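You operate a simulated robot arm through the tools that you are given. There is no shell and no other tool.

The job below is to be done with a simulated robot arm. You get a single attempt, and the scene is never put back.

JOB
Give the cup in the slide two shots of soup, cap it and seal it.
Fine: use the teal lid, leave the cup in the middle, turn the black switch off.

The check looks at the end state, three seconds after you hand in, the way a careful person would. Anything else that was tipped, shoved, dropped, spilled or broken makes it a failure. A push-on lid holds only when it is set on centred and level and pressed home; a screw cap is set on level and turned clockwise until tight.

ROBOT AND FRAMES
A 7-joint arm with a two-finger parallel gripper, fixed in place. Base frame: the origin is at the foot of the arm, x ahead of it, y to its left, z up; the work surface is at about z = 0.85. Readings come in m, rad, newtons and seconds.
With the tool pointing down near the work surface it reaches from about 0.3 to 0.7 m from the base axis. Its first joint turns from -1.152 to 1.152 rad. Payload 1.57 kg.
The tool frame sits at the grasp point between the pads (the TCP): z along the fingers, y along the line on which they close. The tips reach 0.03 m beyond it. The gripper opens to 0.11 m. The fingers are 0.024 m wide and 0.012 m thick; the gripper's body (0.048 by 0.112 m) begins 0.078 m behind the TCP.
Orientation is that of the tool frame in the base frame, as a unit quaternion [w, x, y, z]. With the fingers straight down and closing along the base's y, the tool's x points along the base's -x, its y along +y and its z along -z.

CONTROLS
- The arm moves only by the tool apply_moves. Its argument "moves" is a list of rows, each a list of 7 numbers: the shift along the tool's x, y, z in m, then the turn, a rotation vector about the tool's x, y, z in rad, then the gripper command, from -1 (fully open) to 1 (shut), values between in proportion. In form: [[tx, ty, tz, ax, ay, az, gripper], ...]. A call has 1 to 20 rows; each row is the pose to reach, as a shift and turn from the pose commanded when the call began, along the tool's axes at that moment. Each row takes 0.2 s and may step no farther than 0.05 m and 0.15 rad from the row before; otherwise, or with a gripper value out of range, the whole call is refused. Where a pose cannot be reached the arm comes as near as it can. A force on the tool above 70 N (or 10 N above the force at the start of the call, whichever is more), or a blocked arm, ends the call early, and 0.2 s more pass. Each finger travels about 0.108 m/s and halts on what it meets, pressing with about 40 N; the grip force reading is that of the motor and also rises with nothing between the fingers. The clock runs only during rows and for 0.2 s after the last one: add rows that repeat a pose to give the fingers time. It gives the time, the measured TCP pose, the force on the tool (base axes), the opening and the grip force at its end, in the units of the frame above (readings bear some noise), with the torque about the TCP (base axes, N m) and any sound that the robot's microphone picked up.
- Cameras (640 x 400 px; columns grow to the right, rows downward): "scene" is fixed at [0.1571, -0.3812, 1.4148]; the picture's right is [0.86, -0.50, 0.00], its down [-0.24, -0.41, -0.88] and it looks along [0.45, 0.76, -0.47] (base axes); focal length 315 px, centre (320, 200). "wrist" rides on the gripper at [0.07, 0.016, -0.141] in the tool frame; the picture's right is [-0.23, 0.97, 0.00], its down [-0.86, -0.20, -0.48] and it looks along [-0.47, -0.11, 0.88] (tool axes); focal length 222 px, centre (320, 200).
- camera(camera): a new picture of that camera. No time passes.
- point_at(camera, pixels): for up to 12 pixels [column, row] of the newest picture of that camera ("zoom" is the newest enlarged one), the place [x, y, z] in the base frame of the surface seen there, good to about 0.002 m. No time passes.
- enlarge(camera, box): a new picture of the part [left, top, right, bottom] of that camera's present view, enlarged. No time passes.
- finish_job(): hands the job in; it is judged then, once.

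Open the gripper and draw the arm clear of the work before you hand the job in, unless the task says otherwise.

The tools are called as a command line: name --pt "numbers of a row" for each row, then --argument value for the rest, lists and objects as JSON in quotes. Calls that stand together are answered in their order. apply_moves: Moves the arm, as the interface text tells. Its arguments: {"type":"object","properties":{"moves":{"type":"array","items":{"type":"array","items":{"type":"number"}}}},"required":["moves"]} The other tools are called the same way: camera (camera) takes a picture; point_at (camera, pixels) gives the place of the surface under pixels of a picture; enlarge (camera, box) takes an enlarged picture of a part of a camera's view; finish_job () hands the job in.

At the start:

```text
t: 0.0
tcp_pos: [0.3682, 0.1795, 1.2324]
tcp_rot: [0.0, 0.0, 1.0, 0.0]
contact_force: [0.9, -0.2, -0.6]
wrist_torque: [0.01, 0.01, 0.02]
finger_gap: 0.1099
finger_force: 0.0
```

scene: 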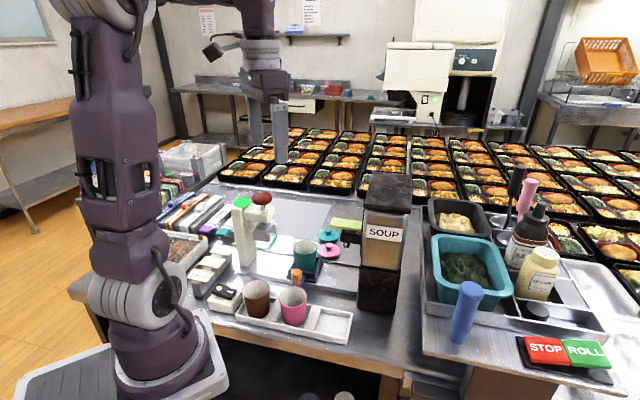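
wrist: 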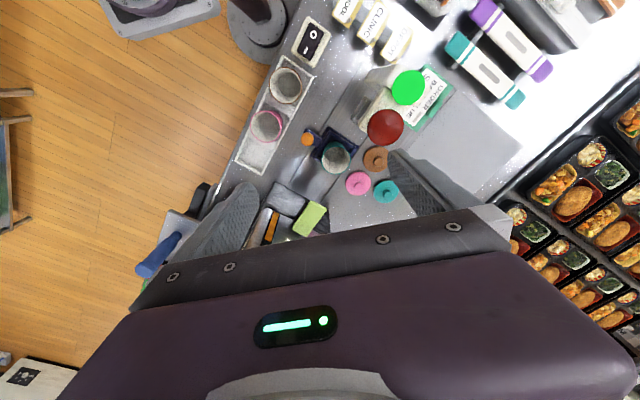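

I'll start by looking closely at the work area: cups, slide, soup dispenser, sealer and switch.

enlarge --camera "scene" --box '[190, 160, 430, 360]'

enlarge --camera "wrist" --box '[220, 10, 460, 240]'

```text
2.00 times, centred on (310, 260) of scene
```

zoom: 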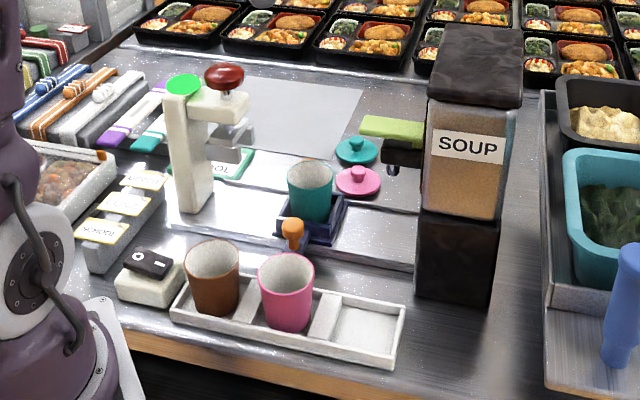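

```text
1.74 times, centred on (340, 125) of wrist
```

zoom: 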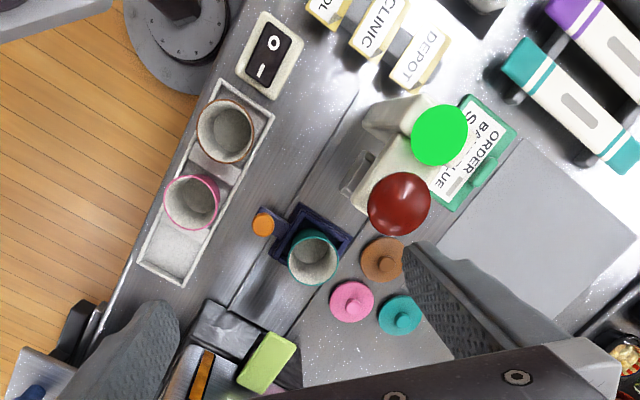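

The teal cup sits in a dark-blue slide with an orange handle; soup nozzle at right and red-knob press at left. I'll enlarge more to read the card, the switch and the mechanism details.

enlarge --camera "wrist" --box '[340, 50, 460, 130]'

enlarge --camera "scene" --box '[215, 180, 305, 270]'

enlarge --camera "scene" --box '[310, 165, 420, 320]'

enlarge --camera "wrist" --box '[230, 10, 350, 90]'

```text
5.00 times, centred on (400, 90) of wrist
```

zoom: 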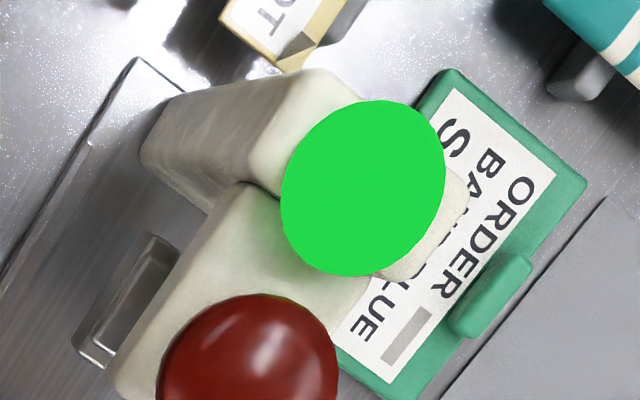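

```text
4.44 times, centred on (260, 225) of scene
```

zoom: 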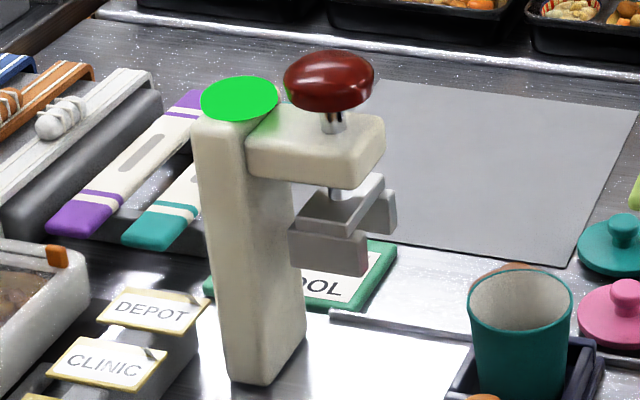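

```text
2.58 times, centred on (365, 242) of scene
```

zoom: 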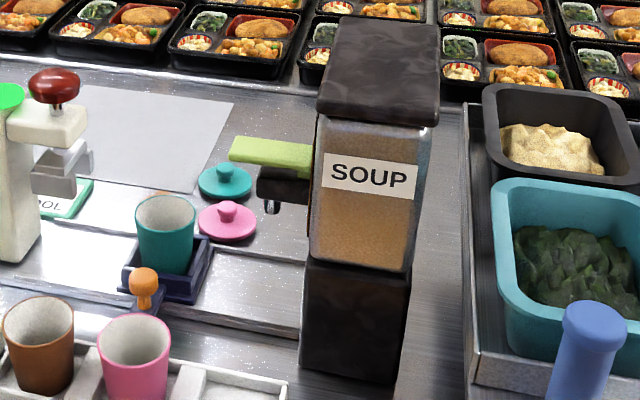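

```text
5.00 times, centred on (290, 50) of wrist
```

zoom: 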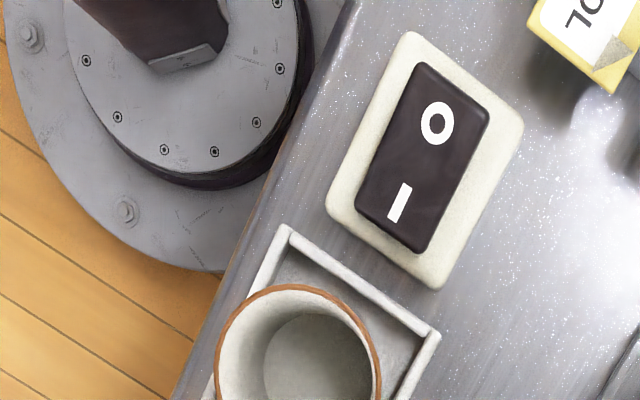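

I'll get 3D positions of the key parts from the scene view and the wrist view.

camera --camera "scene"

point_at --camera "scene" --pixels '[[262, 197], [241, 202], [305, 243], [296, 274], [329, 233], [328, 251], [336, 222], [350, 226], [358, 228], [338, 242], [223, 292], [232, 300]]'

point_at --camera "wrist" --pixels '[[385, 128], [408, 87], [337, 157], [308, 139], [376, 160], [359, 183], [387, 193], [308, 218], [315, 30], [308, 48], [285, 84], [267, 125]]'

```text
taken
```

scene: 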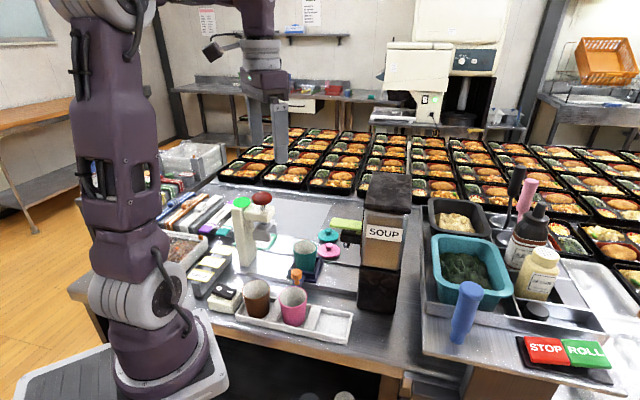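

```text
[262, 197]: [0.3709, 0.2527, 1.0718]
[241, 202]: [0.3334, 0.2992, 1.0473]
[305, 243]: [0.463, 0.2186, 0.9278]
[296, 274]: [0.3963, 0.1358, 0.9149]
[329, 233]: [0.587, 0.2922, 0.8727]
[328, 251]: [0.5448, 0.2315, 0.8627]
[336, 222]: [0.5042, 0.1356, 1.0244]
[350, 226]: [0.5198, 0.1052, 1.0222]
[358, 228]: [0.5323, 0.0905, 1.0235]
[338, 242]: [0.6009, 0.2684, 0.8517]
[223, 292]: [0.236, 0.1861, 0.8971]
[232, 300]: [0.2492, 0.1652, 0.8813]
```

```text
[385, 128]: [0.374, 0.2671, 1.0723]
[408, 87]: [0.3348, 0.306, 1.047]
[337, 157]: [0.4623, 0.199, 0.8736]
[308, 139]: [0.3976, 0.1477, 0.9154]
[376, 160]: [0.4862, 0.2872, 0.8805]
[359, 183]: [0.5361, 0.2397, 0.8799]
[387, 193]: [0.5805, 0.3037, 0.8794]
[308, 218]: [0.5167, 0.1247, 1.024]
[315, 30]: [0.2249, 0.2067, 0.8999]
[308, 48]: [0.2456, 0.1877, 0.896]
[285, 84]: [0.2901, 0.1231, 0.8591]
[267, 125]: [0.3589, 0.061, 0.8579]
```

Now detailed rail and cup geometry; I'll enlarge the wrist view around the slide.

enlarge --camera "wrist" --box '[270, 110, 410, 200]'

```text
4.44 times, centred on (340, 155) of wrist
```

zoom: 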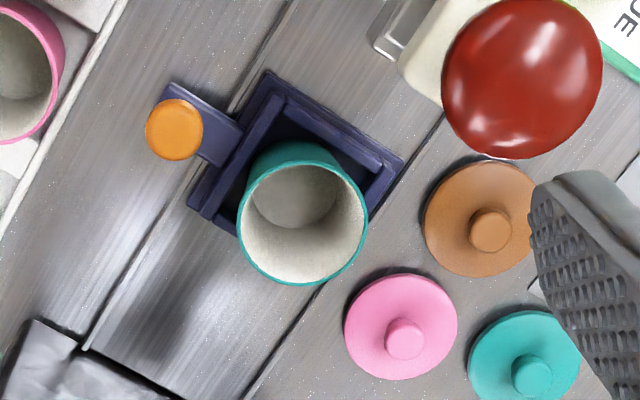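

point_at --camera "zoom" --pixels '[[239, 222], [365, 222], [303, 284], [290, 145], [240, 100], [90, 345], [440, 115], [260, 390], [265, 73], [402, 160], [192, 207], [175, 130]]'

point_at --camera "zoom" --pixels '[[470, 350], [530, 312], [578, 350], [530, 375], [545, 395], [345, 330], [457, 330], [404, 340], [490, 232], [425, 230], [490, 275], [523, 80]]'

```text
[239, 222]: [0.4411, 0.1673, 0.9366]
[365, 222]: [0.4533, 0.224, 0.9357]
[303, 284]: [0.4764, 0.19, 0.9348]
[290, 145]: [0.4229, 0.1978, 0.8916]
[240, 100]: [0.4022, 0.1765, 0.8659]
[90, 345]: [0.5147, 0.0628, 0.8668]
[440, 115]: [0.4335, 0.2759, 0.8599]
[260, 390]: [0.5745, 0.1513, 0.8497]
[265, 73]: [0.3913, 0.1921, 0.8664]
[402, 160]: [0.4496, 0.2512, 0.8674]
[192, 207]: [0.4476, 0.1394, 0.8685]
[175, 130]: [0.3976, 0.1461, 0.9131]
```

```text
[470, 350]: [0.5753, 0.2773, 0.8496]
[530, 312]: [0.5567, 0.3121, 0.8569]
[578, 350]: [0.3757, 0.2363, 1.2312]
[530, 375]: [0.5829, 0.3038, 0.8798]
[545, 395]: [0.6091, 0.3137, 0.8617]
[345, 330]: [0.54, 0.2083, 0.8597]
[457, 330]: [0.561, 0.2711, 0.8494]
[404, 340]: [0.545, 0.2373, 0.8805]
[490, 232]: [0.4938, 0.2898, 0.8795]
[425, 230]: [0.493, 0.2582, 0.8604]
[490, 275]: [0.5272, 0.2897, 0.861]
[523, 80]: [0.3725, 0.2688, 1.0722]
```

Rail runs along (0.707,-0.707); slide centre ≈ (0.4485,0.1955), press axis ≈ 0.105 m on one side, and the lever on the other. Next I measure the soup dispenser, nozzle, lever and the press head heights.

enlarge --camera "scene" --box '[320, 165, 420, 245]'

point_at --camera "scene" --pixels '[[366, 174], [409, 175], [364, 206], [408, 211], [385, 190], [365, 235], [403, 242], [362, 265], [346, 243], [331, 220], [360, 223], [345, 236]]'

```text
5.00 times, centred on (370, 205) of scene
```

zoom: 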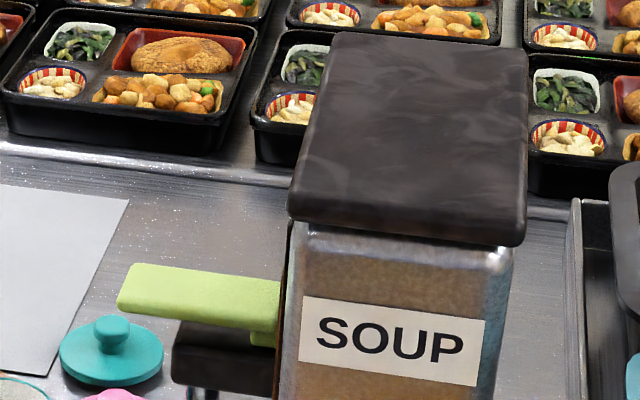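

```text
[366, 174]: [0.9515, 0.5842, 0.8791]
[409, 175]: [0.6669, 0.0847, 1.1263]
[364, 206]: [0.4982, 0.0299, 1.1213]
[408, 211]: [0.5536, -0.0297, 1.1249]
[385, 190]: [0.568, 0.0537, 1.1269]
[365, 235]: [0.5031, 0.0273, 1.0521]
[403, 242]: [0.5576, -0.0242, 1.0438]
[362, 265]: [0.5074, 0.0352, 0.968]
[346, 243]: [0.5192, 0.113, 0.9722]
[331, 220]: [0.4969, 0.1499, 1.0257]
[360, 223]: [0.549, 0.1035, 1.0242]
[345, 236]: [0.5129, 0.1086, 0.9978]
```

Lever spans from about d=+0.065 to the hopper front at d=+0.152 (lever top z≈1.025, nozzle ≈ d=+0.11 at z≈0.97). I'll first turn the tool 45° and hover above the orange handle at (0.3976,0.1465), gripper partly open.

apply_moves --pt "-0.005 -0.0055 0.033 0 0 -0.131 0.0" --pt "-0.01 -0.011 0.066 0 0 -0.262 0.0" --pt "-0.015 -0.0165 0.1 0 0 -0.393 0.0" --pt "-0.02 -0.022 0.133 0 0 -0.524 0.0" --pt "-0.025 -0.0275 0.166 0 0 -0.655 0.0" --pt "-0.0294 -0.033 0.2 0 0 -0.7854 0.0" --pt "-0.0294 -0.033 0.2 0 0 -0.7854 0.0"

camera --camera "wrist"

camera --camera "scene"

```text
t: 1.6
tcp_pos: [0.399, 0.145, 1.0299]
tcp_rot: [0.0, -0.383, 0.924, -0.001]
contact_force: [0.5, -0.4, -0.8]
wrist_torque: [0.02, 0.03, 0.01]
finger_gap: 0.055
finger_force: 0.1
```

```text
taken
```

wrist: 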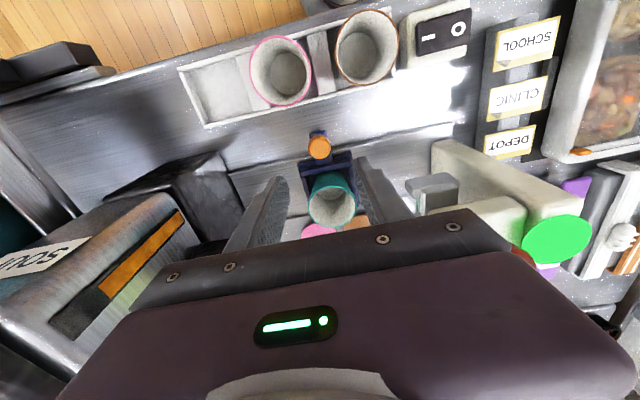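

```text
taken
```

scene: 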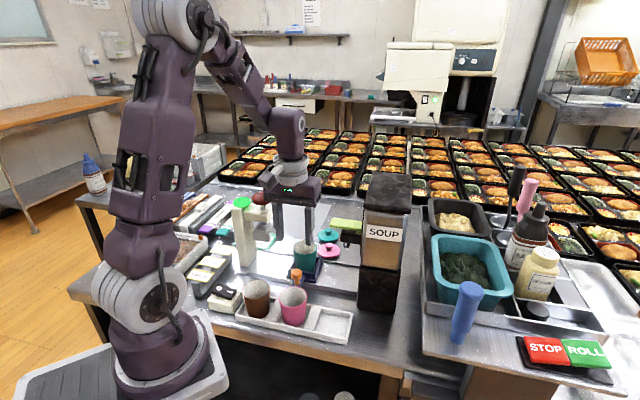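

The handle (319,147) is straight below the TCP. I'll confirm its position and check the heights of the press head and nozzle.

enlarge --camera "wrist" --box '[260, 100, 400, 240]'

point_at --camera "wrist" --pixels '[[312, 147], [319, 141], [326, 147], [319, 153], [319, 165], [430, 180], [440, 195], [450, 180], [331, 208]]'

```text
2.86 times, centred on (330, 170) of wrist
```

zoom: 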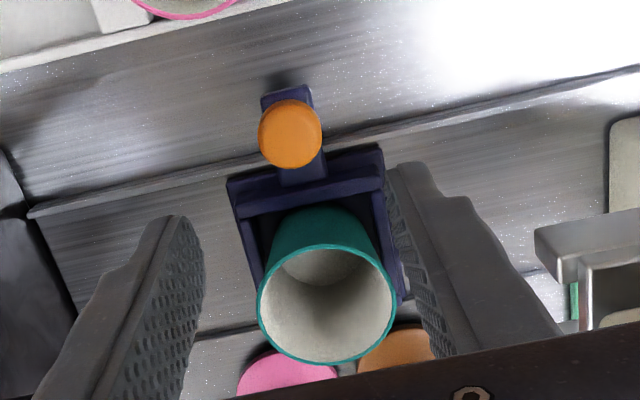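

```text
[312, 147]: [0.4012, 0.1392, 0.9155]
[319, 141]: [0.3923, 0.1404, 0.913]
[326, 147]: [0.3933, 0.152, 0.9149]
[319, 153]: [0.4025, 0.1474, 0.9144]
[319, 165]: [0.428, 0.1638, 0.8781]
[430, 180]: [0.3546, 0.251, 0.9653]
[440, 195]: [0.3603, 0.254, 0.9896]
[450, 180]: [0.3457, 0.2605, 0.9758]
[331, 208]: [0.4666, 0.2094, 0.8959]
```

Handle knob centre ≈ (0.3975,0.145,0.915), directly below. I descend to z≈0.918 with the gripper partly open.

apply_moves --pt "0 0 0.03 0 0 0 0.0" --pt "0 0 0.06 0 0 0 0.0" --pt "0 0 0.09 0 0 0 0.0" --pt "0 0 0.112 0 0 0 0.0" --pt "0 0 0.112 0 0 0 0.0"

enlarge --camera "wrist" --box '[220, 80, 440, 240]'

```text
t: 2.8
tcp_pos: [0.3966, 0.1479, 0.922]
tcp_rot: [0.0, -0.383, 0.924, -0.001]
contact_force: [-1.2, 0.4, -0.1]
wrist_torque: [0.03, -0.02, -0.03]
finger_gap: 0.055
finger_force: 0.1
```

```text
2.50 times, centred on (330, 160) of wrist
```

zoom: 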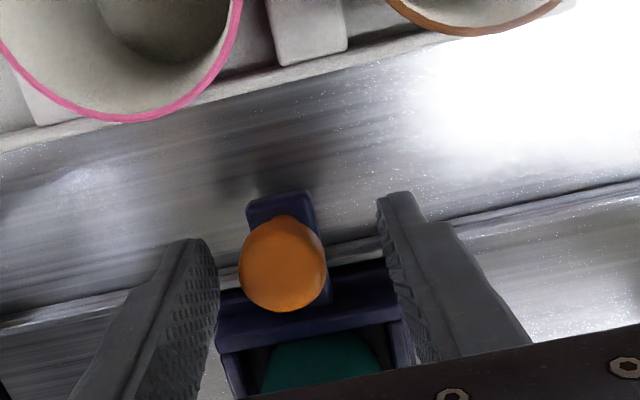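

The knob (283,263 in zoom) is between the fingers. I close on it.

apply_moves --pt "0 0 0 0 0 0 0.5" --pt "0 0 0 0 0 0 0.7" --pt "0 0 0 0 0 0 0.7" --pt "0 0 0 0 0 0 0.7"

enlarge --camera "wrist" --box '[220, 80, 440, 240]'

```text
t: 3.8
tcp_pos: [0.396, 0.148, 0.9222]
tcp_rot: [0.0, -0.383, 0.924, 0.001]
contact_force: [1.2, -1.6, -6.4]
wrist_torque: [0.06, -0.12, -0.01]
finger_gap: 0.0262
finger_force: 37.3
```

```text
2.50 times, centred on (330, 160) of wrist
```

zoom: 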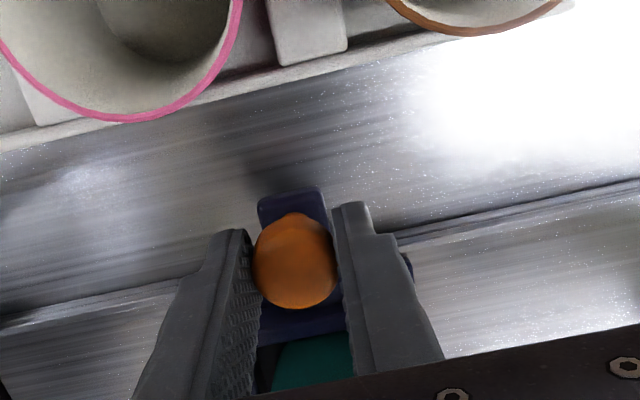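

Gripped (gap 0.026, 37 N). I slide it toward the soup nozzle (tool -y), slowly, a first 0.04 m to check the resistance.

apply_moves --pt "0 -0.008 0 0 0 0 0.7" --pt "0 -0.016 0 0 0 0 0.7" --pt "0 -0.024 0 0 0 0 0.7" --pt "0 -0.032 0 0 0 0 0.7" --pt "0 -0.04 0 0 0 0 0.7" --pt "0 -0.04 0 0 0 0 0.7"

camera --camera "wrist"

enlarge --camera "scene" --box '[230, 180, 430, 330]'

```text
t: 5.2
tcp_pos: [0.4255, 0.119, 0.921]
tcp_rot: [0.0, -0.383, 0.924, 0.0]
contact_force: [1.7, 1.0, 25.8]
wrist_torque: [0.23, -0.2, -0.01]
finger_gap: 0.0262
finger_force: 37.3
```

```text
taken
```

wrist: 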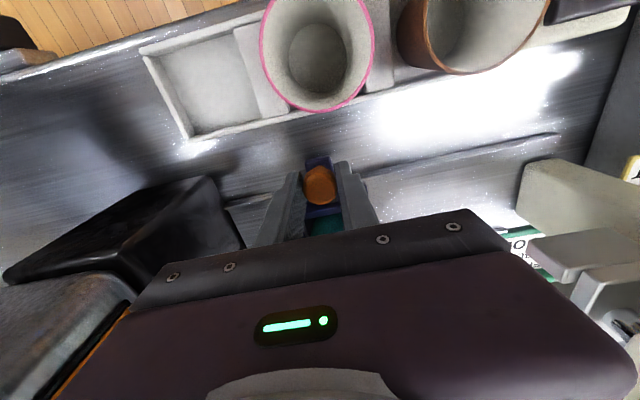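

```text
2.67 times, centred on (330, 255) of scene
```

zoom: 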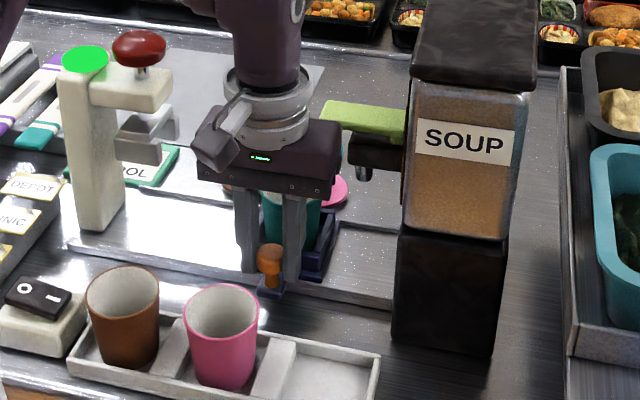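

Sliding works (tool 4 cm along), but at the nozzle end the gripper's body would reach d≈0.161, touching the hopper front (d≈0.152). I'll release, lean the gripper 15° away from the hopper, and regrip.

apply_moves --pt "0 0 0 0 0 0 0.3" --pt "0 0 -0.001 0 0 0 0.0" --pt "0 0 -0.002 0.13 0 0 0.0" --pt "0 0 -0.002 0.26 0 0 0.0" --pt "0 0 -0.002 0.26 0 0 0.0"

camera --camera "wrist"

enlarge --camera "scene" --box '[230, 180, 430, 330]'

```text
t: 6.4
tcp_pos: [0.4254, 0.1194, 0.9229]
tcp_rot: [0.05, -0.379, 0.916, -0.12]
contact_force: [0.6, -1.2, 0.1]
wrist_torque: [-0.02, -0.03, -0.03]
finger_gap: 0.0549
finger_force: 0.2
```

```text
taken
```

wrist: 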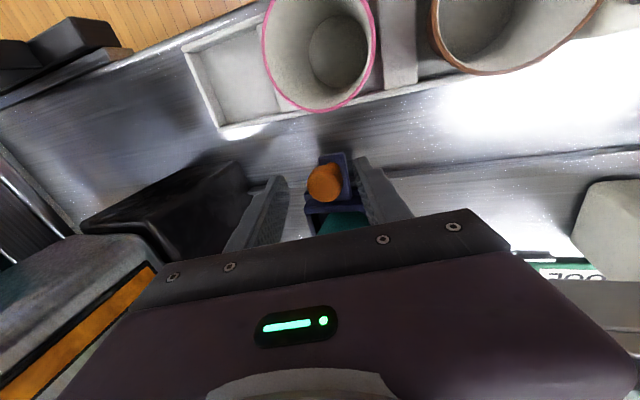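

```text
2.67 times, centred on (330, 255) of scene
```

zoom: 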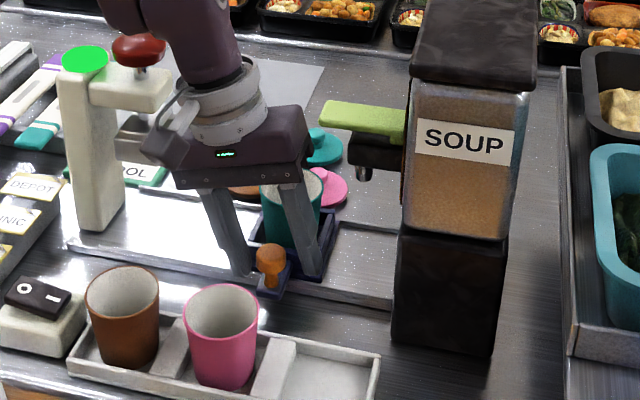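

The fingers straddle the knob with clear space. I close and continue 0.06 m along the rail toward the nozzle.

apply_moves --pt "0 0 0 0 0 0 0.4" --pt "0 0 0 0 0 0 0.7" --pt "0 0 0 0 0 0 0.7" --pt "0 -0.0077 0.0021 0 0 0 0.7" --pt "0 -0.0155 0.0041 0 0 0 0.7" --pt "0 -0.0232 0.0062 0 0 0 0.7" --pt "0 -0.0309 0.0082 0 0 0 0.7" --pt "0 -0.0386 0.0103 0 0 0 0.7" --pt "0 -0.0464 0.0123 0 0 0 0.7" --pt "0 -0.0541 0.0144 0 0 0 0.7" --pt "0 -0.058 0.0154 0 0 0 0.7" --pt "0 -0.058 0.0154 0 0 0 0.7"

camera --camera "wrist"

enlarge --camera "scene" --box '[230, 180, 430, 330]'

```text
t: 9.0
tcp_pos: [0.4689, 0.0752, 0.9231]
tcp_rot: [0.051, -0.379, 0.916, -0.119]
contact_force: [5.7, 2.8, -27.4]
wrist_torque: [0.3, 0.07, 0.01]
finger_gap: 0.0265
finger_force: 38.1
```

```text
taken
```

wrist: 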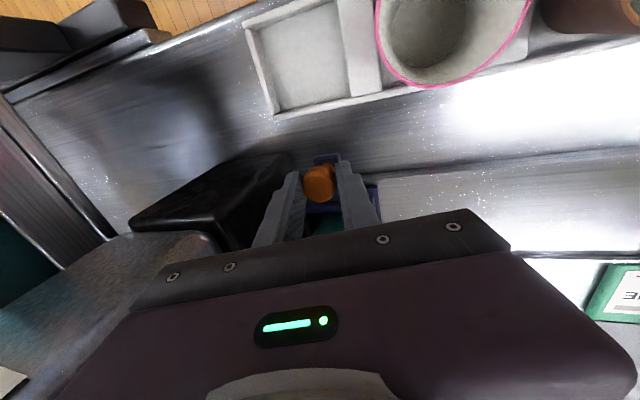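

```text
2.67 times, centred on (330, 255) of scene
```

zoom: 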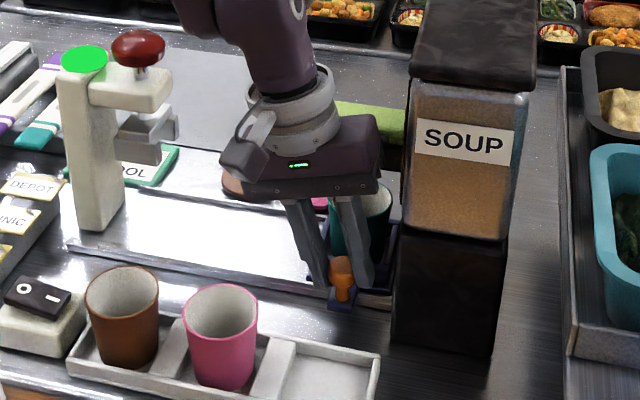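

Now at d≈0.100 by readings. I nudge a little further in small steps to find whether there's a stop at the nozzle station.

apply_moves --pt "0 -0.0019 0.0005 0 0 0 0.7" --pt "0 -0.0039 0.001 0 0 0 0.7" --pt "0 -0.0058 0.0015 0 0 0 0.7" --pt "0 -0.0058 0.0015 0 0 0 0.7"

```text
t: 10.0
tcp_pos: [0.4706, 0.0747, 0.9215]
tcp_rot: [0.049, -0.381, 0.916, -0.119]
contact_force: [-27.5, 28.0, -9.8]
wrist_torque: [0.45, 0.72, 0.02]
finger_gap: 0.0268
finger_force: 37.8
```

I met the end stop (≈39 N along −d at d≈0.102): the slide is under the nozzle. I ease off, open, and withdraw up along the tool axis.

apply_moves --pt "0 0.004 -0.001 0 0 0 0.7" --pt "0 0.004 -0.001 0 0 0 0.3" --pt "0 0.004 -0.001 0 0 0 0.0" --pt "0 0.004 -0.03 0 0 0 0.0" --pt "0 0.004 -0.065 0 0 0 0.0" --pt "0 0.004 -0.1 0 0 0 0.0" --pt "0 0.004 -0.14 0 0 0 0.0" --pt "0 0.004 -0.17 0 0 0 0.0" --pt "0 0.004 -0.17 0 0 0 0.0"

camera --camera "wrist"

enlarge --camera "scene" --box '[290, 180, 430, 310]'

```text
t: 12.0
tcp_pos: [0.438, 0.1067, 1.0882]
tcp_rot: [0.05, -0.379, 0.916, -0.12]
contact_force: [-0.4, -1.0, 0.4]
wrist_torque: [-0.03, 0.0, -0.01]
finger_gap: 0.0548
finger_force: 0.1
```

```text
taken
```

wrist: 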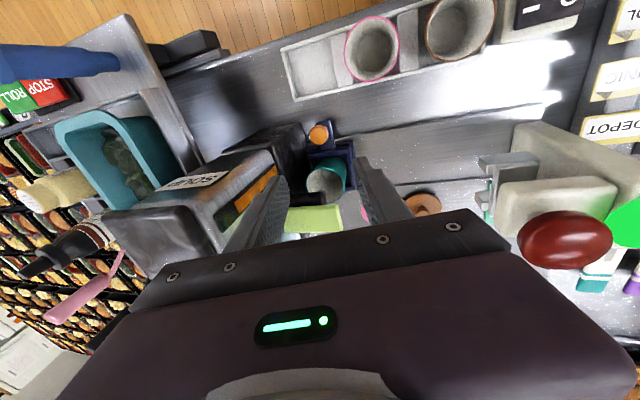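

```text
3.08 times, centred on (360, 245) of scene
```

zoom: 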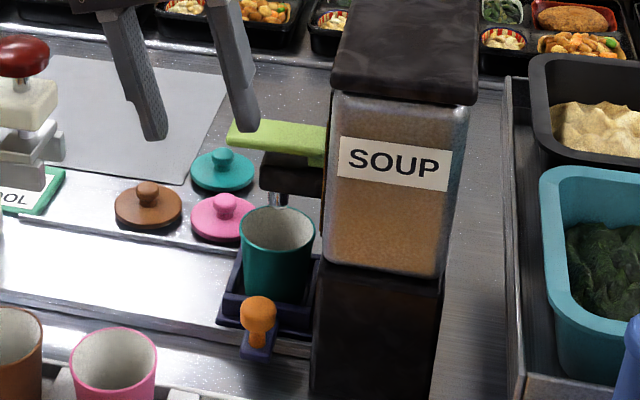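

The cup is under the nozzle. I measure the lever, the cup rim and the nozzle for alignment.

point_at --camera "zoom" --pixels '[[230, 135], [243, 122], [250, 138], [320, 150], [322, 130], [279, 200], [242, 232], [314, 228], [278, 251], [300, 165], [290, 180], [280, 207]]'

enlarge --camera "wrist" --box '[240, 120, 400, 240]'

```text
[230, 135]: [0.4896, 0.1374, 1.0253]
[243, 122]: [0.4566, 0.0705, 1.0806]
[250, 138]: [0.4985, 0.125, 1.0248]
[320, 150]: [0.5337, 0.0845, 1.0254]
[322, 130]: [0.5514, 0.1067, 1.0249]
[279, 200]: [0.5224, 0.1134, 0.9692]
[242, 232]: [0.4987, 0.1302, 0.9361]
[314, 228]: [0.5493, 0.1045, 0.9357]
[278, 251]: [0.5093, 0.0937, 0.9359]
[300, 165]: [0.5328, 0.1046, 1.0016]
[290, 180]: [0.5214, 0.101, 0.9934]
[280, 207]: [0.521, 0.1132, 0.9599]
```

```text
3.33 times, centred on (320, 180) of wrist
```

zoom: 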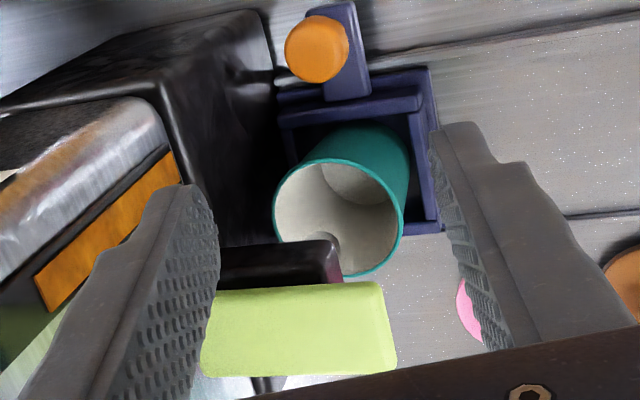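

Nozzle and cup centre agree (d≈0.108). The lever's top is at z≈1.025, n within ±0.015, tip at d≈0.066. I straighten the tool, close the fingers, and hover the tips 3 cm above the lever end.

apply_moves --pt "-0.0176 -0.0055 0.0015 -0.065 0 0 0.5" --pt "-0.0351 -0.0109 0.0029 -0.13 0 0 1.0" --pt "-0.0527 -0.0164 0.0044 -0.195 0 0 1.0" --pt "-0.0702 -0.0218 0.0058 -0.26 0 0 1.0" --pt "-0.0702 -0.0218 0.0058 -0.26 0 0 1.0"

camera --camera "wrist"

enlarge --camera "scene" --box '[290, 180, 430, 310]'

```text
t: 13.2
tcp_pos: [0.5076, 0.1394, 1.0863]
tcp_rot: [0.0, -0.383, 0.924, 0.002]
contact_force: [-1.8, 0.3, 0.0]
wrist_torque: [0.03, -0.02, 0.01]
finger_gap: 0.0003
finger_force: 21.3
```

```text
taken
```

wrist: 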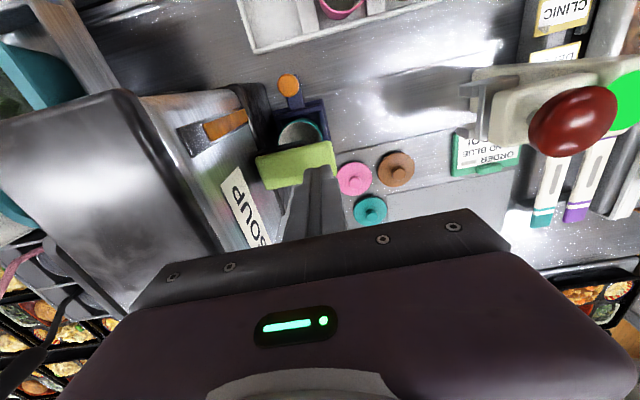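

```text
3.08 times, centred on (360, 245) of scene
```

zoom: 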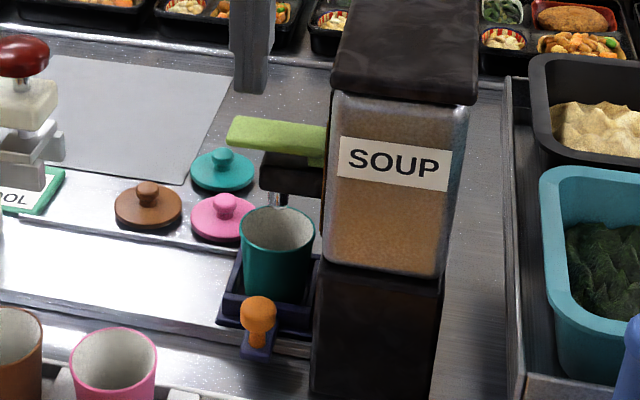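

The closed fingertips are above the lever end. I descend to just above/into contact and read the force.

apply_moves --pt "0 0 0.01 0 0 0 1.0" --pt "0 0 0.02 0 0 0 1.0" --pt "0 0 0.028 0 0 0 1.0" --pt "0 0 0.032 0 0 0 1.0" --pt "0 0 0.035 0 0 0 1.0"

enlarge --camera "scene" --box '[290, 180, 430, 310]'

```text
t: 14.4
tcp_pos: [0.5041, 0.1399, 1.0512]
tcp_rot: [0.0, -0.383, 0.924, -0.001]
contact_force: [-2.2, 1.1, 2.0]
wrist_torque: [0.02, 0.04, -0.01]
finger_gap: 0.0
finger_force: 20.8
```

```text
3.08 times, centred on (360, 245) of scene
```

zoom: 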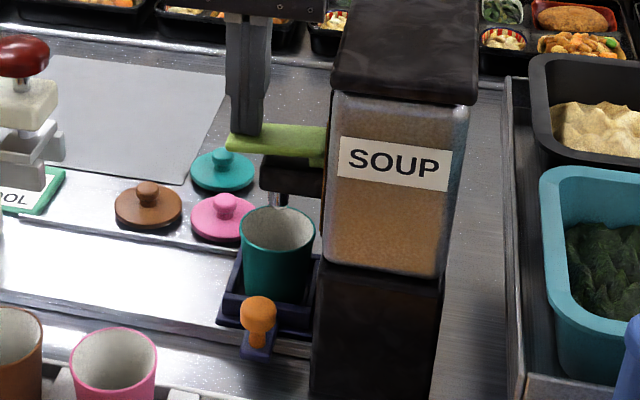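

Contact made and the lever is beginning to tip with light force. I press further in small steps and listen for the shot.

apply_moves --pt "0 0 0.004 0 0 0 1.0" --pt "0 0 0.008 0 0 0 1.0" --pt "0 0 0.011 0 0 0 1.0"

enlarge --camera "scene" --box '[290, 180, 430, 310]'

```text
t: 15.2
tcp_pos: [0.5049, 0.1403, 1.0436]
tcp_rot: [0.004, -0.384, 0.923, -0.001]
contact_force: [-13.2, -2.7, 64.4]
wrist_torque: [-0.64, -0.01, -0.16]
finger_gap: 0.0
finger_force: 21.1
```

```text
3.08 times, centred on (360, 245) of scene
```

zoom: 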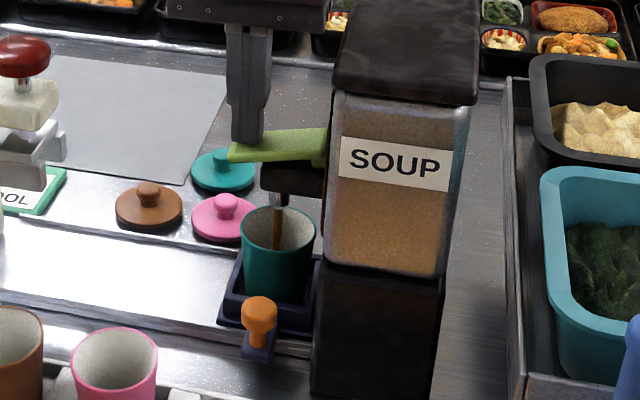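

Soup is streaming into the cup, lever at bottom (64 N). I back off a touch and hold briefly to see whether the shot is metered.

apply_moves --pt "0 0 -0.001 0 0 0 1.0"

enlarge --camera "scene" --box '[310, 210, 390, 280]'

```text
t: 15.6
tcp_pos: [0.5047, 0.1402, 1.0438]
tcp_rot: [0.002, -0.383, 0.924, -0.001]
contact_force: [-5.4, 2.9, 57.2]
wrist_torque: [-0.43, -0.17, -0.06]
finger_gap: 0.0002
finger_force: 21.6
```

```text
5.71 times, centred on (350, 245) of scene
```

zoom: 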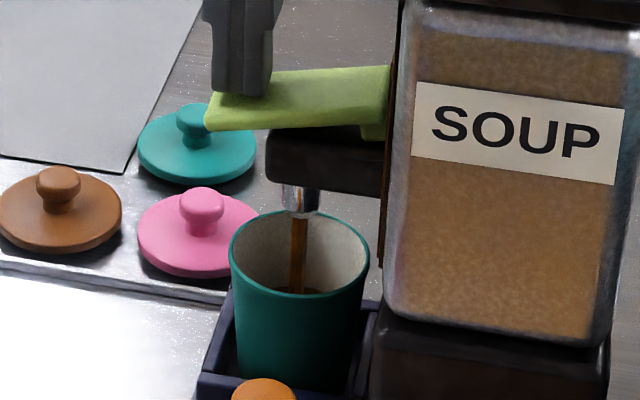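

Still streaming; a bit of soup shows inside at (310,290). I hold one more short step.

apply_moves --pt "0 0 0.0 0 0 0 1.0"

enlarge --camera "scene" --box '[310, 210, 390, 280]'

```text
t: 16.0
tcp_pos: [0.504, 0.1392, 1.0441]
tcp_rot: [0.003, -0.383, 0.924, 0.001]
contact_force: [-1.6, 4.8, 58.4]
wrist_torque: [-0.38, -0.25, -0.03]
finger_gap: 0.0001
finger_force: 21.2
```

```text
5.71 times, centred on (350, 245) of scene
```

zoom: 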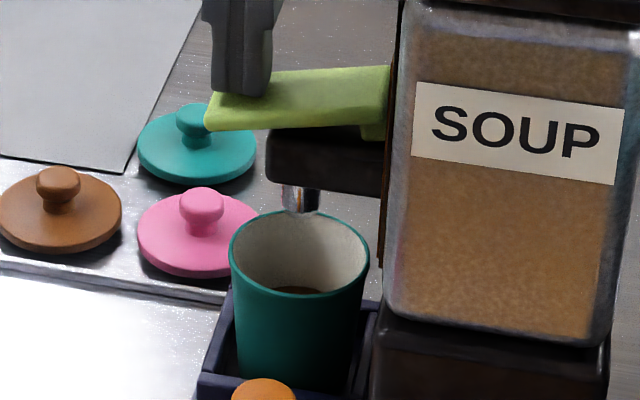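

The stream stopped by itself: one metered shot. I lift to let the lever return fully, then check.

apply_moves --pt "0 0 -0.006 0 0 0 1.0" --pt "0 0 -0.014 0 0 0 1.0" --pt "0 0 -0.02 0 0 0 1.0" --pt "0 0 -0.02 0 0 0 1.0" --pt "0 0 -0.02 0 0 0 1.0"

enlarge --camera "scene" --box '[310, 190, 410, 280]'

```text
t: 17.2
tcp_pos: [0.5038, 0.14, 1.0612]
tcp_rot: [0.0, -0.383, 0.924, 0.0]
contact_force: [-0.4, -0.3, -0.1]
wrist_torque: [0.0, -0.03, -0.01]
finger_gap: 0.0
finger_force: 20.8
```

```text
4.44 times, centred on (360, 235) of scene
```

zoom: 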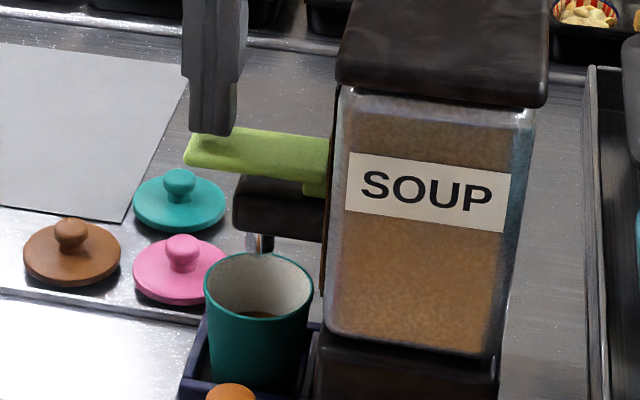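

The lever is back up. Second shot: press down 0.02 m again and hold until the stream ends.

apply_moves --pt "0 0 0.006 0 0 0 1.0" --pt "0 0 0.012 0 0 0 1.0" --pt "0 0 0.016 0 0 0 1.0" --pt "0 0 0.02 0 0 0 1.0"

enlarge --camera "scene" --box '[310, 210, 390, 280]'

```text
t: 18.2
tcp_pos: [0.5039, 0.139, 1.0449]
tcp_rot: [0.002, -0.383, 0.924, -0.001]
contact_force: [-10.3, 0.7, 47.6]
wrist_torque: [-0.39, 0.01, -0.1]
finger_gap: 0.0
finger_force: 21.3
```

```text
5.71 times, centred on (350, 245) of scene
```

zoom: 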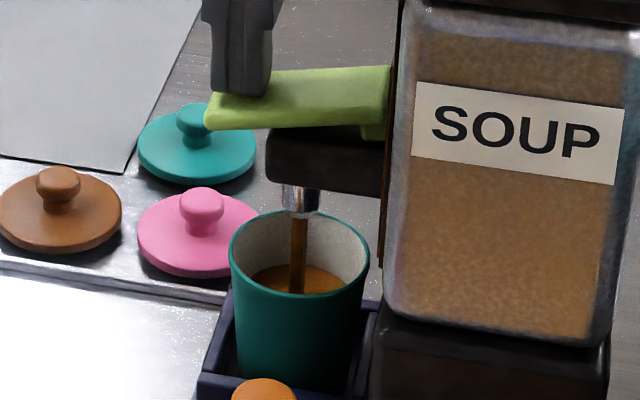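

The second shot is streaming. I hold until it stops.

apply_moves --pt "0 0 0 0 0 0 1.0" --pt "0 0 0 0 0 0 1.0" --pt "0 0 0 0 0 0 1.0"

enlarge --camera "scene" --box '[310, 210, 390, 280]'

```text
t: 19.0
tcp_pos: [0.5031, 0.139, 1.0426]
tcp_rot: [0.003, -0.383, 0.924, -0.001]
contact_force: [-4.7, 4.5, 59.6]
wrist_torque: [-0.41, -0.19, -0.01]
finger_gap: 0.0
finger_force: 21.5
```

```text
5.71 times, centred on (350, 245) of scene
```

zoom: 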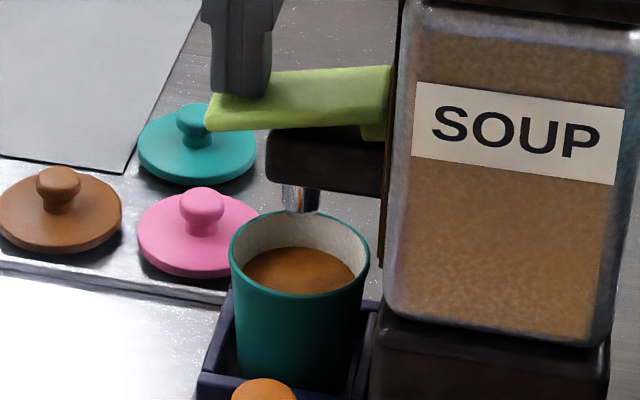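

Two shots are in and the nozzle has stopped. I lift off the lever, then go back to the pre-grasp pose (leaned 15°) above the orange handle.

apply_moves --pt "0 0 -0.012 0 0 0 1.0" --pt "0 0 -0.03 0 0 0 1.0" --pt "0 0 -0.046 0 0 0 1.0" --pt "0.0175 0.0059 -0.046 0.065 0 0 0.5" --pt "0.035 0.0117 -0.046 0.13 0 0 0.0" --pt "0.0525 0.0176 -0.046 0.195 0 0 0.0" --pt "0.07 0.0234 -0.046 0.26 0 0 0.0" --pt "0.07 0.0234 -0.046 0.26 0 0 0.0"

camera --camera "wrist"

enlarge --camera "scene" --box '[290, 180, 430, 310]'

```text
t: 20.8
tcp_pos: [0.4393, 0.104, 1.087]
tcp_rot: [0.05, -0.38, 0.916, -0.119]
contact_force: [-0.2, 0.2, -0.1]
wrist_torque: [-0.03, 0.02, -0.03]
finger_gap: 0.055
finger_force: 0.0
```

```text
taken
```

wrist: 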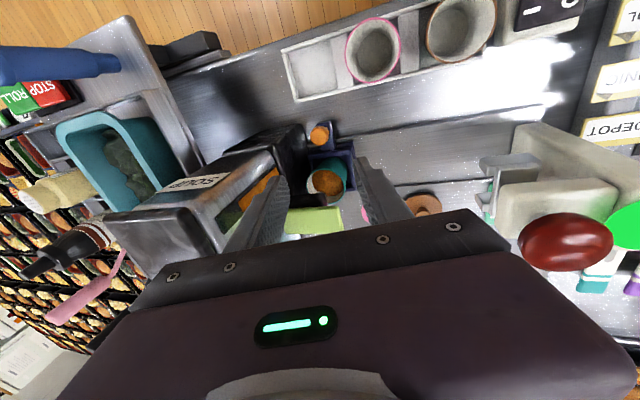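

```text
3.08 times, centred on (360, 245) of scene
```

zoom: 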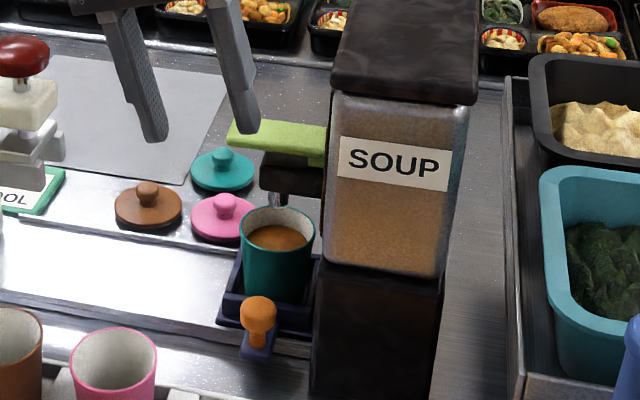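

Same pose as before over the handle (319,134). I check its position, then descend along the tool axis.

point_at --camera "wrist" --pixels '[[319, 134], [313, 134], [326, 134], [319, 140]]'

```text
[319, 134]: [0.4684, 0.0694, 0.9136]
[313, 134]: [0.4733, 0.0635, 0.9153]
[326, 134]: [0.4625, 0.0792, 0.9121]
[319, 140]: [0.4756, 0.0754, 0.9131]
```

Knob centre ≈ (0.470,0.072), in line with the descent. Descending 0.168 m along the tool axis, then gripping.

apply_moves --pt "0 0 0.03 0 0 0 0.0" --pt "0 0 0.065 0 0 0 0.0" --pt "0 0 0.1 0 0 0 0.0" --pt "0 0 0.135 0 0 0 0.0" --pt "0 0 0.155 0 0 0 0.0" --pt "0 0 0.168 0 0 0 0.0" --pt "0 0 0.168 0 0 0 0.0" --pt "0 0 0.168 0 0 0 0.4" --pt "0 0 0.168 0 0 0 0.6" --pt "0 0 0.168 0 0 0 0.6"

camera --camera "wrist"

```text
t: 23.0
tcp_pos: [0.4693, 0.0778, 0.9266]
tcp_rot: [0.05, -0.38, 0.916, -0.12]
contact_force: [2.2, -1.9, 3.5]
wrist_torque: [0.12, 0.08, -0.01]
finger_gap: 0.0267
finger_force: 37.1
```

```text
taken
```

wrist: 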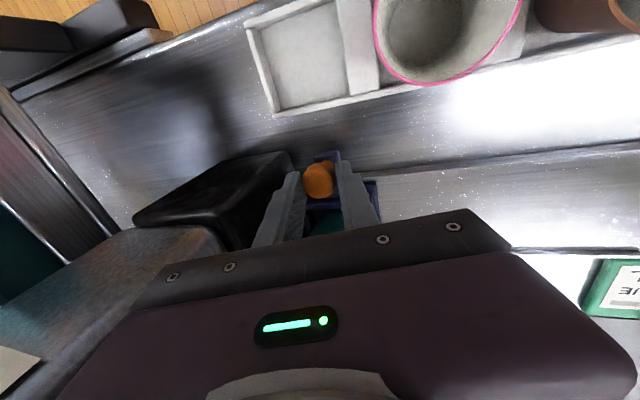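

Gripped. I slide back toward the middle slowly to keep the soup calm.

apply_moves --pt "0 0.0019 -0.0005 0 0 0 0.6" --pt "0 0.0058 -0.0015 0 0 0 0.6" --pt "0 0.0106 -0.0028 0 0 0 0.6" --pt "0 0.0155 -0.0041 0 0 0 0.6" --pt "0 0.0203 -0.0054 0 0 0 0.6" --pt "0 0.0251 -0.0067 0 0 0 0.6" --pt "0 0.0299 -0.008 0 0 0 0.6" --pt "0 0.0348 -0.0093 0 0 0 0.6" --pt "0 0.0396 -0.0105 0 0 0 0.6" --pt "0 0.0444 -0.0118 0 0 0 0.6" --pt "0 0.0493 -0.0131 0 0 0 0.6" --pt "0 0.0541 -0.0144 0 0 0 0.6" --pt "0 0.0589 -0.0157 0 0 0 0.6" --pt "0 0.0638 -0.017 0 0 0 0.6" --pt "0 0.0686 -0.0182 0 0 0 0.6" --pt "0 0.0734 -0.0195 0 0 0 0.6" --pt "0 0.0782 -0.0208 0 0 0 0.6" --pt "0 0.0821 -0.0218 0 0 0 0.6" --pt "0 0.085 -0.0226 0 0 0 0.6" --pt "0 0.085 -0.0226 0 0 0 0.6"

camera --camera "wrist"

camera --camera "scene"

```text
t: 27.2
tcp_pos: [0.4061, 0.1379, 0.9254]
tcp_rot: [0.049, -0.38, 0.916, -0.12]
contact_force: [11.0, 11.4, -5.2]
wrist_torque: [0.47, -0.21, 0.1]
finger_gap: 0.0265
finger_force: 37.5
```

```text
taken
```

wrist: 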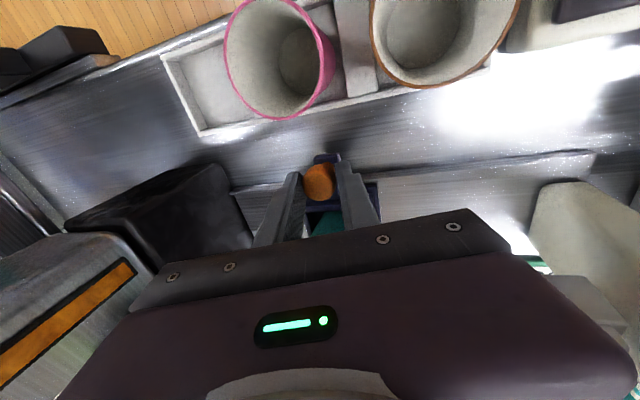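

```text
taken
```

scene: 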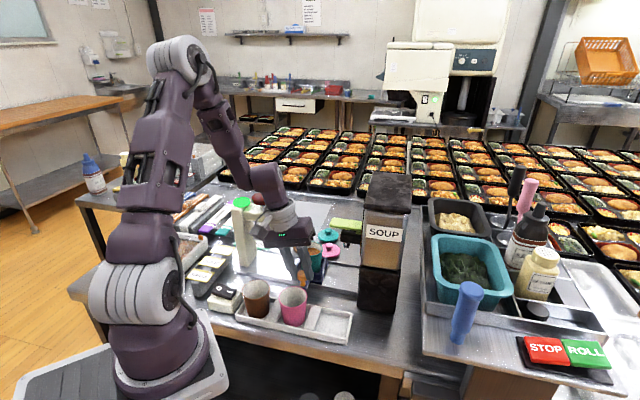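

At d≈0.0115. I move the remaining distance to the middle, release, and withdraw upward.

apply_moves --pt "0 0.0048 -0.0013 0 0 0 0.6" --pt "0 0.0087 -0.0023 0 0 0 0.6" --pt "0 0.0111 -0.003 0 0 0 0.6" --pt "0 0.0111 -0.003 0 0 0 0.6" --pt "0 0.0111 -0.003 0 0 0 0.3" --pt "0 0.0111 -0.003 0 0 0 0.0" --pt "0 0.0111 -0.035 0 0 0 0.0" --pt "0 0.0111 -0.075 0 0 0 0.0" --pt "0 0.0111 -0.115 0 0 0 0.0" --pt "0 0.0111 -0.155 0 0 0 0.0" --pt "0 0.0111 -0.155 0 0 0 0.0"

camera --camera "wrist"

camera --camera "scene"

```text
t: 29.6
tcp_pos: [0.3704, 0.1719, 1.0753]
tcp_rot: [0.05, -0.38, 0.916, -0.12]
contact_force: [-0.7, -0.6, 0.2]
wrist_torque: [0.01, 0.01, 0.01]
finger_gap: 0.055
finger_force: 0.1
```

```text
taken
```

wrist: 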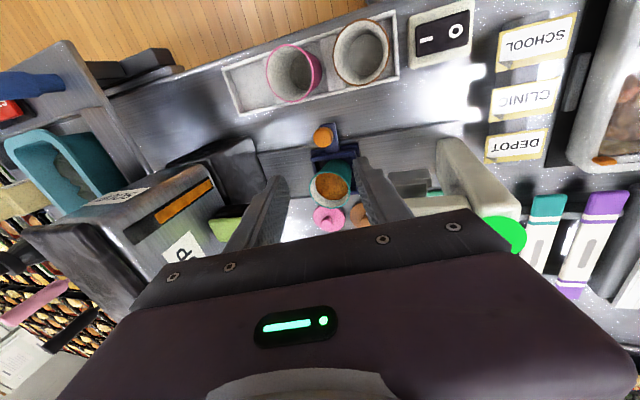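

```text
taken
```

scene: 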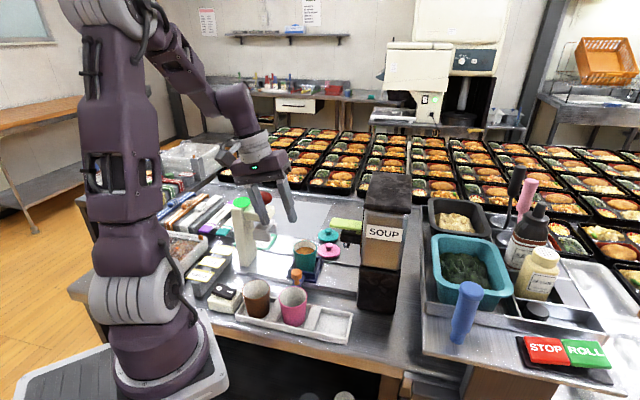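

The slide is back near the middle with soup in the cup. I straighten the tool and rise before heading to the teal lid.

apply_moves --pt "0 -0.0069 -0.0258 -0.087 0 0 0.0" --pt "0 -0.0137 -0.0515 -0.174 0 0 0.0" --pt "0 -0.0206 -0.0773 -0.26 0 0 0.0" --pt "0 -0.0206 -0.0773 -0.26 0 0 0.0"

enlarge --camera "scene" --box '[270, 220, 360, 300]'

```text
t: 30.6
tcp_pos: [0.3698, 0.1738, 1.1526]
tcp_rot: [-0.001, -0.382, 0.924, 0.0]
contact_force: [-0.9, 0.3, 0.6]
wrist_torque: [0.03, -0.01, 0.02]
finger_gap: 0.0548
finger_force: 0.0
```

```text
5.00 times, centred on (315, 260) of scene
```

zoom: 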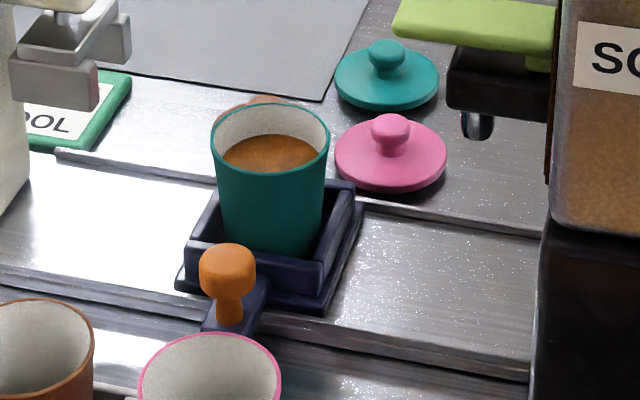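

Cup with two shots in the middle. Measuring the teal lid and the cup rim now.

point_at --camera "zoom" --pixels '[[386, 48], [370, 50], [404, 50], [386, 58], [335, 80], [438, 78], [390, 105], [388, 72], [212, 148], [329, 145], [270, 172], [270, 150]]'

point_at --camera "zoom" --pixels '[[228, 255], [203, 262], [253, 262], [228, 280]]'

```text
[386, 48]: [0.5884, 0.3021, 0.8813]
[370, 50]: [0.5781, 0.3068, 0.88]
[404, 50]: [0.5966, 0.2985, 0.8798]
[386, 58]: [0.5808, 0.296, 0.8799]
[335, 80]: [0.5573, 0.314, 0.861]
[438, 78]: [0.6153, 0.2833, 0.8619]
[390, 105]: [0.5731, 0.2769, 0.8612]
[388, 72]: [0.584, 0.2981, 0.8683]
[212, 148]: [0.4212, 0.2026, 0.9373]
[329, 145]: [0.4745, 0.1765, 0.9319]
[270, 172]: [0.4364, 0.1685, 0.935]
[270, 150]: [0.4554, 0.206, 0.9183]
```

```text
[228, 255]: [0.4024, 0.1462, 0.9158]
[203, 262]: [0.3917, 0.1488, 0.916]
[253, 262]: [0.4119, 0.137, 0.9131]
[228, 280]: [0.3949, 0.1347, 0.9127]
```

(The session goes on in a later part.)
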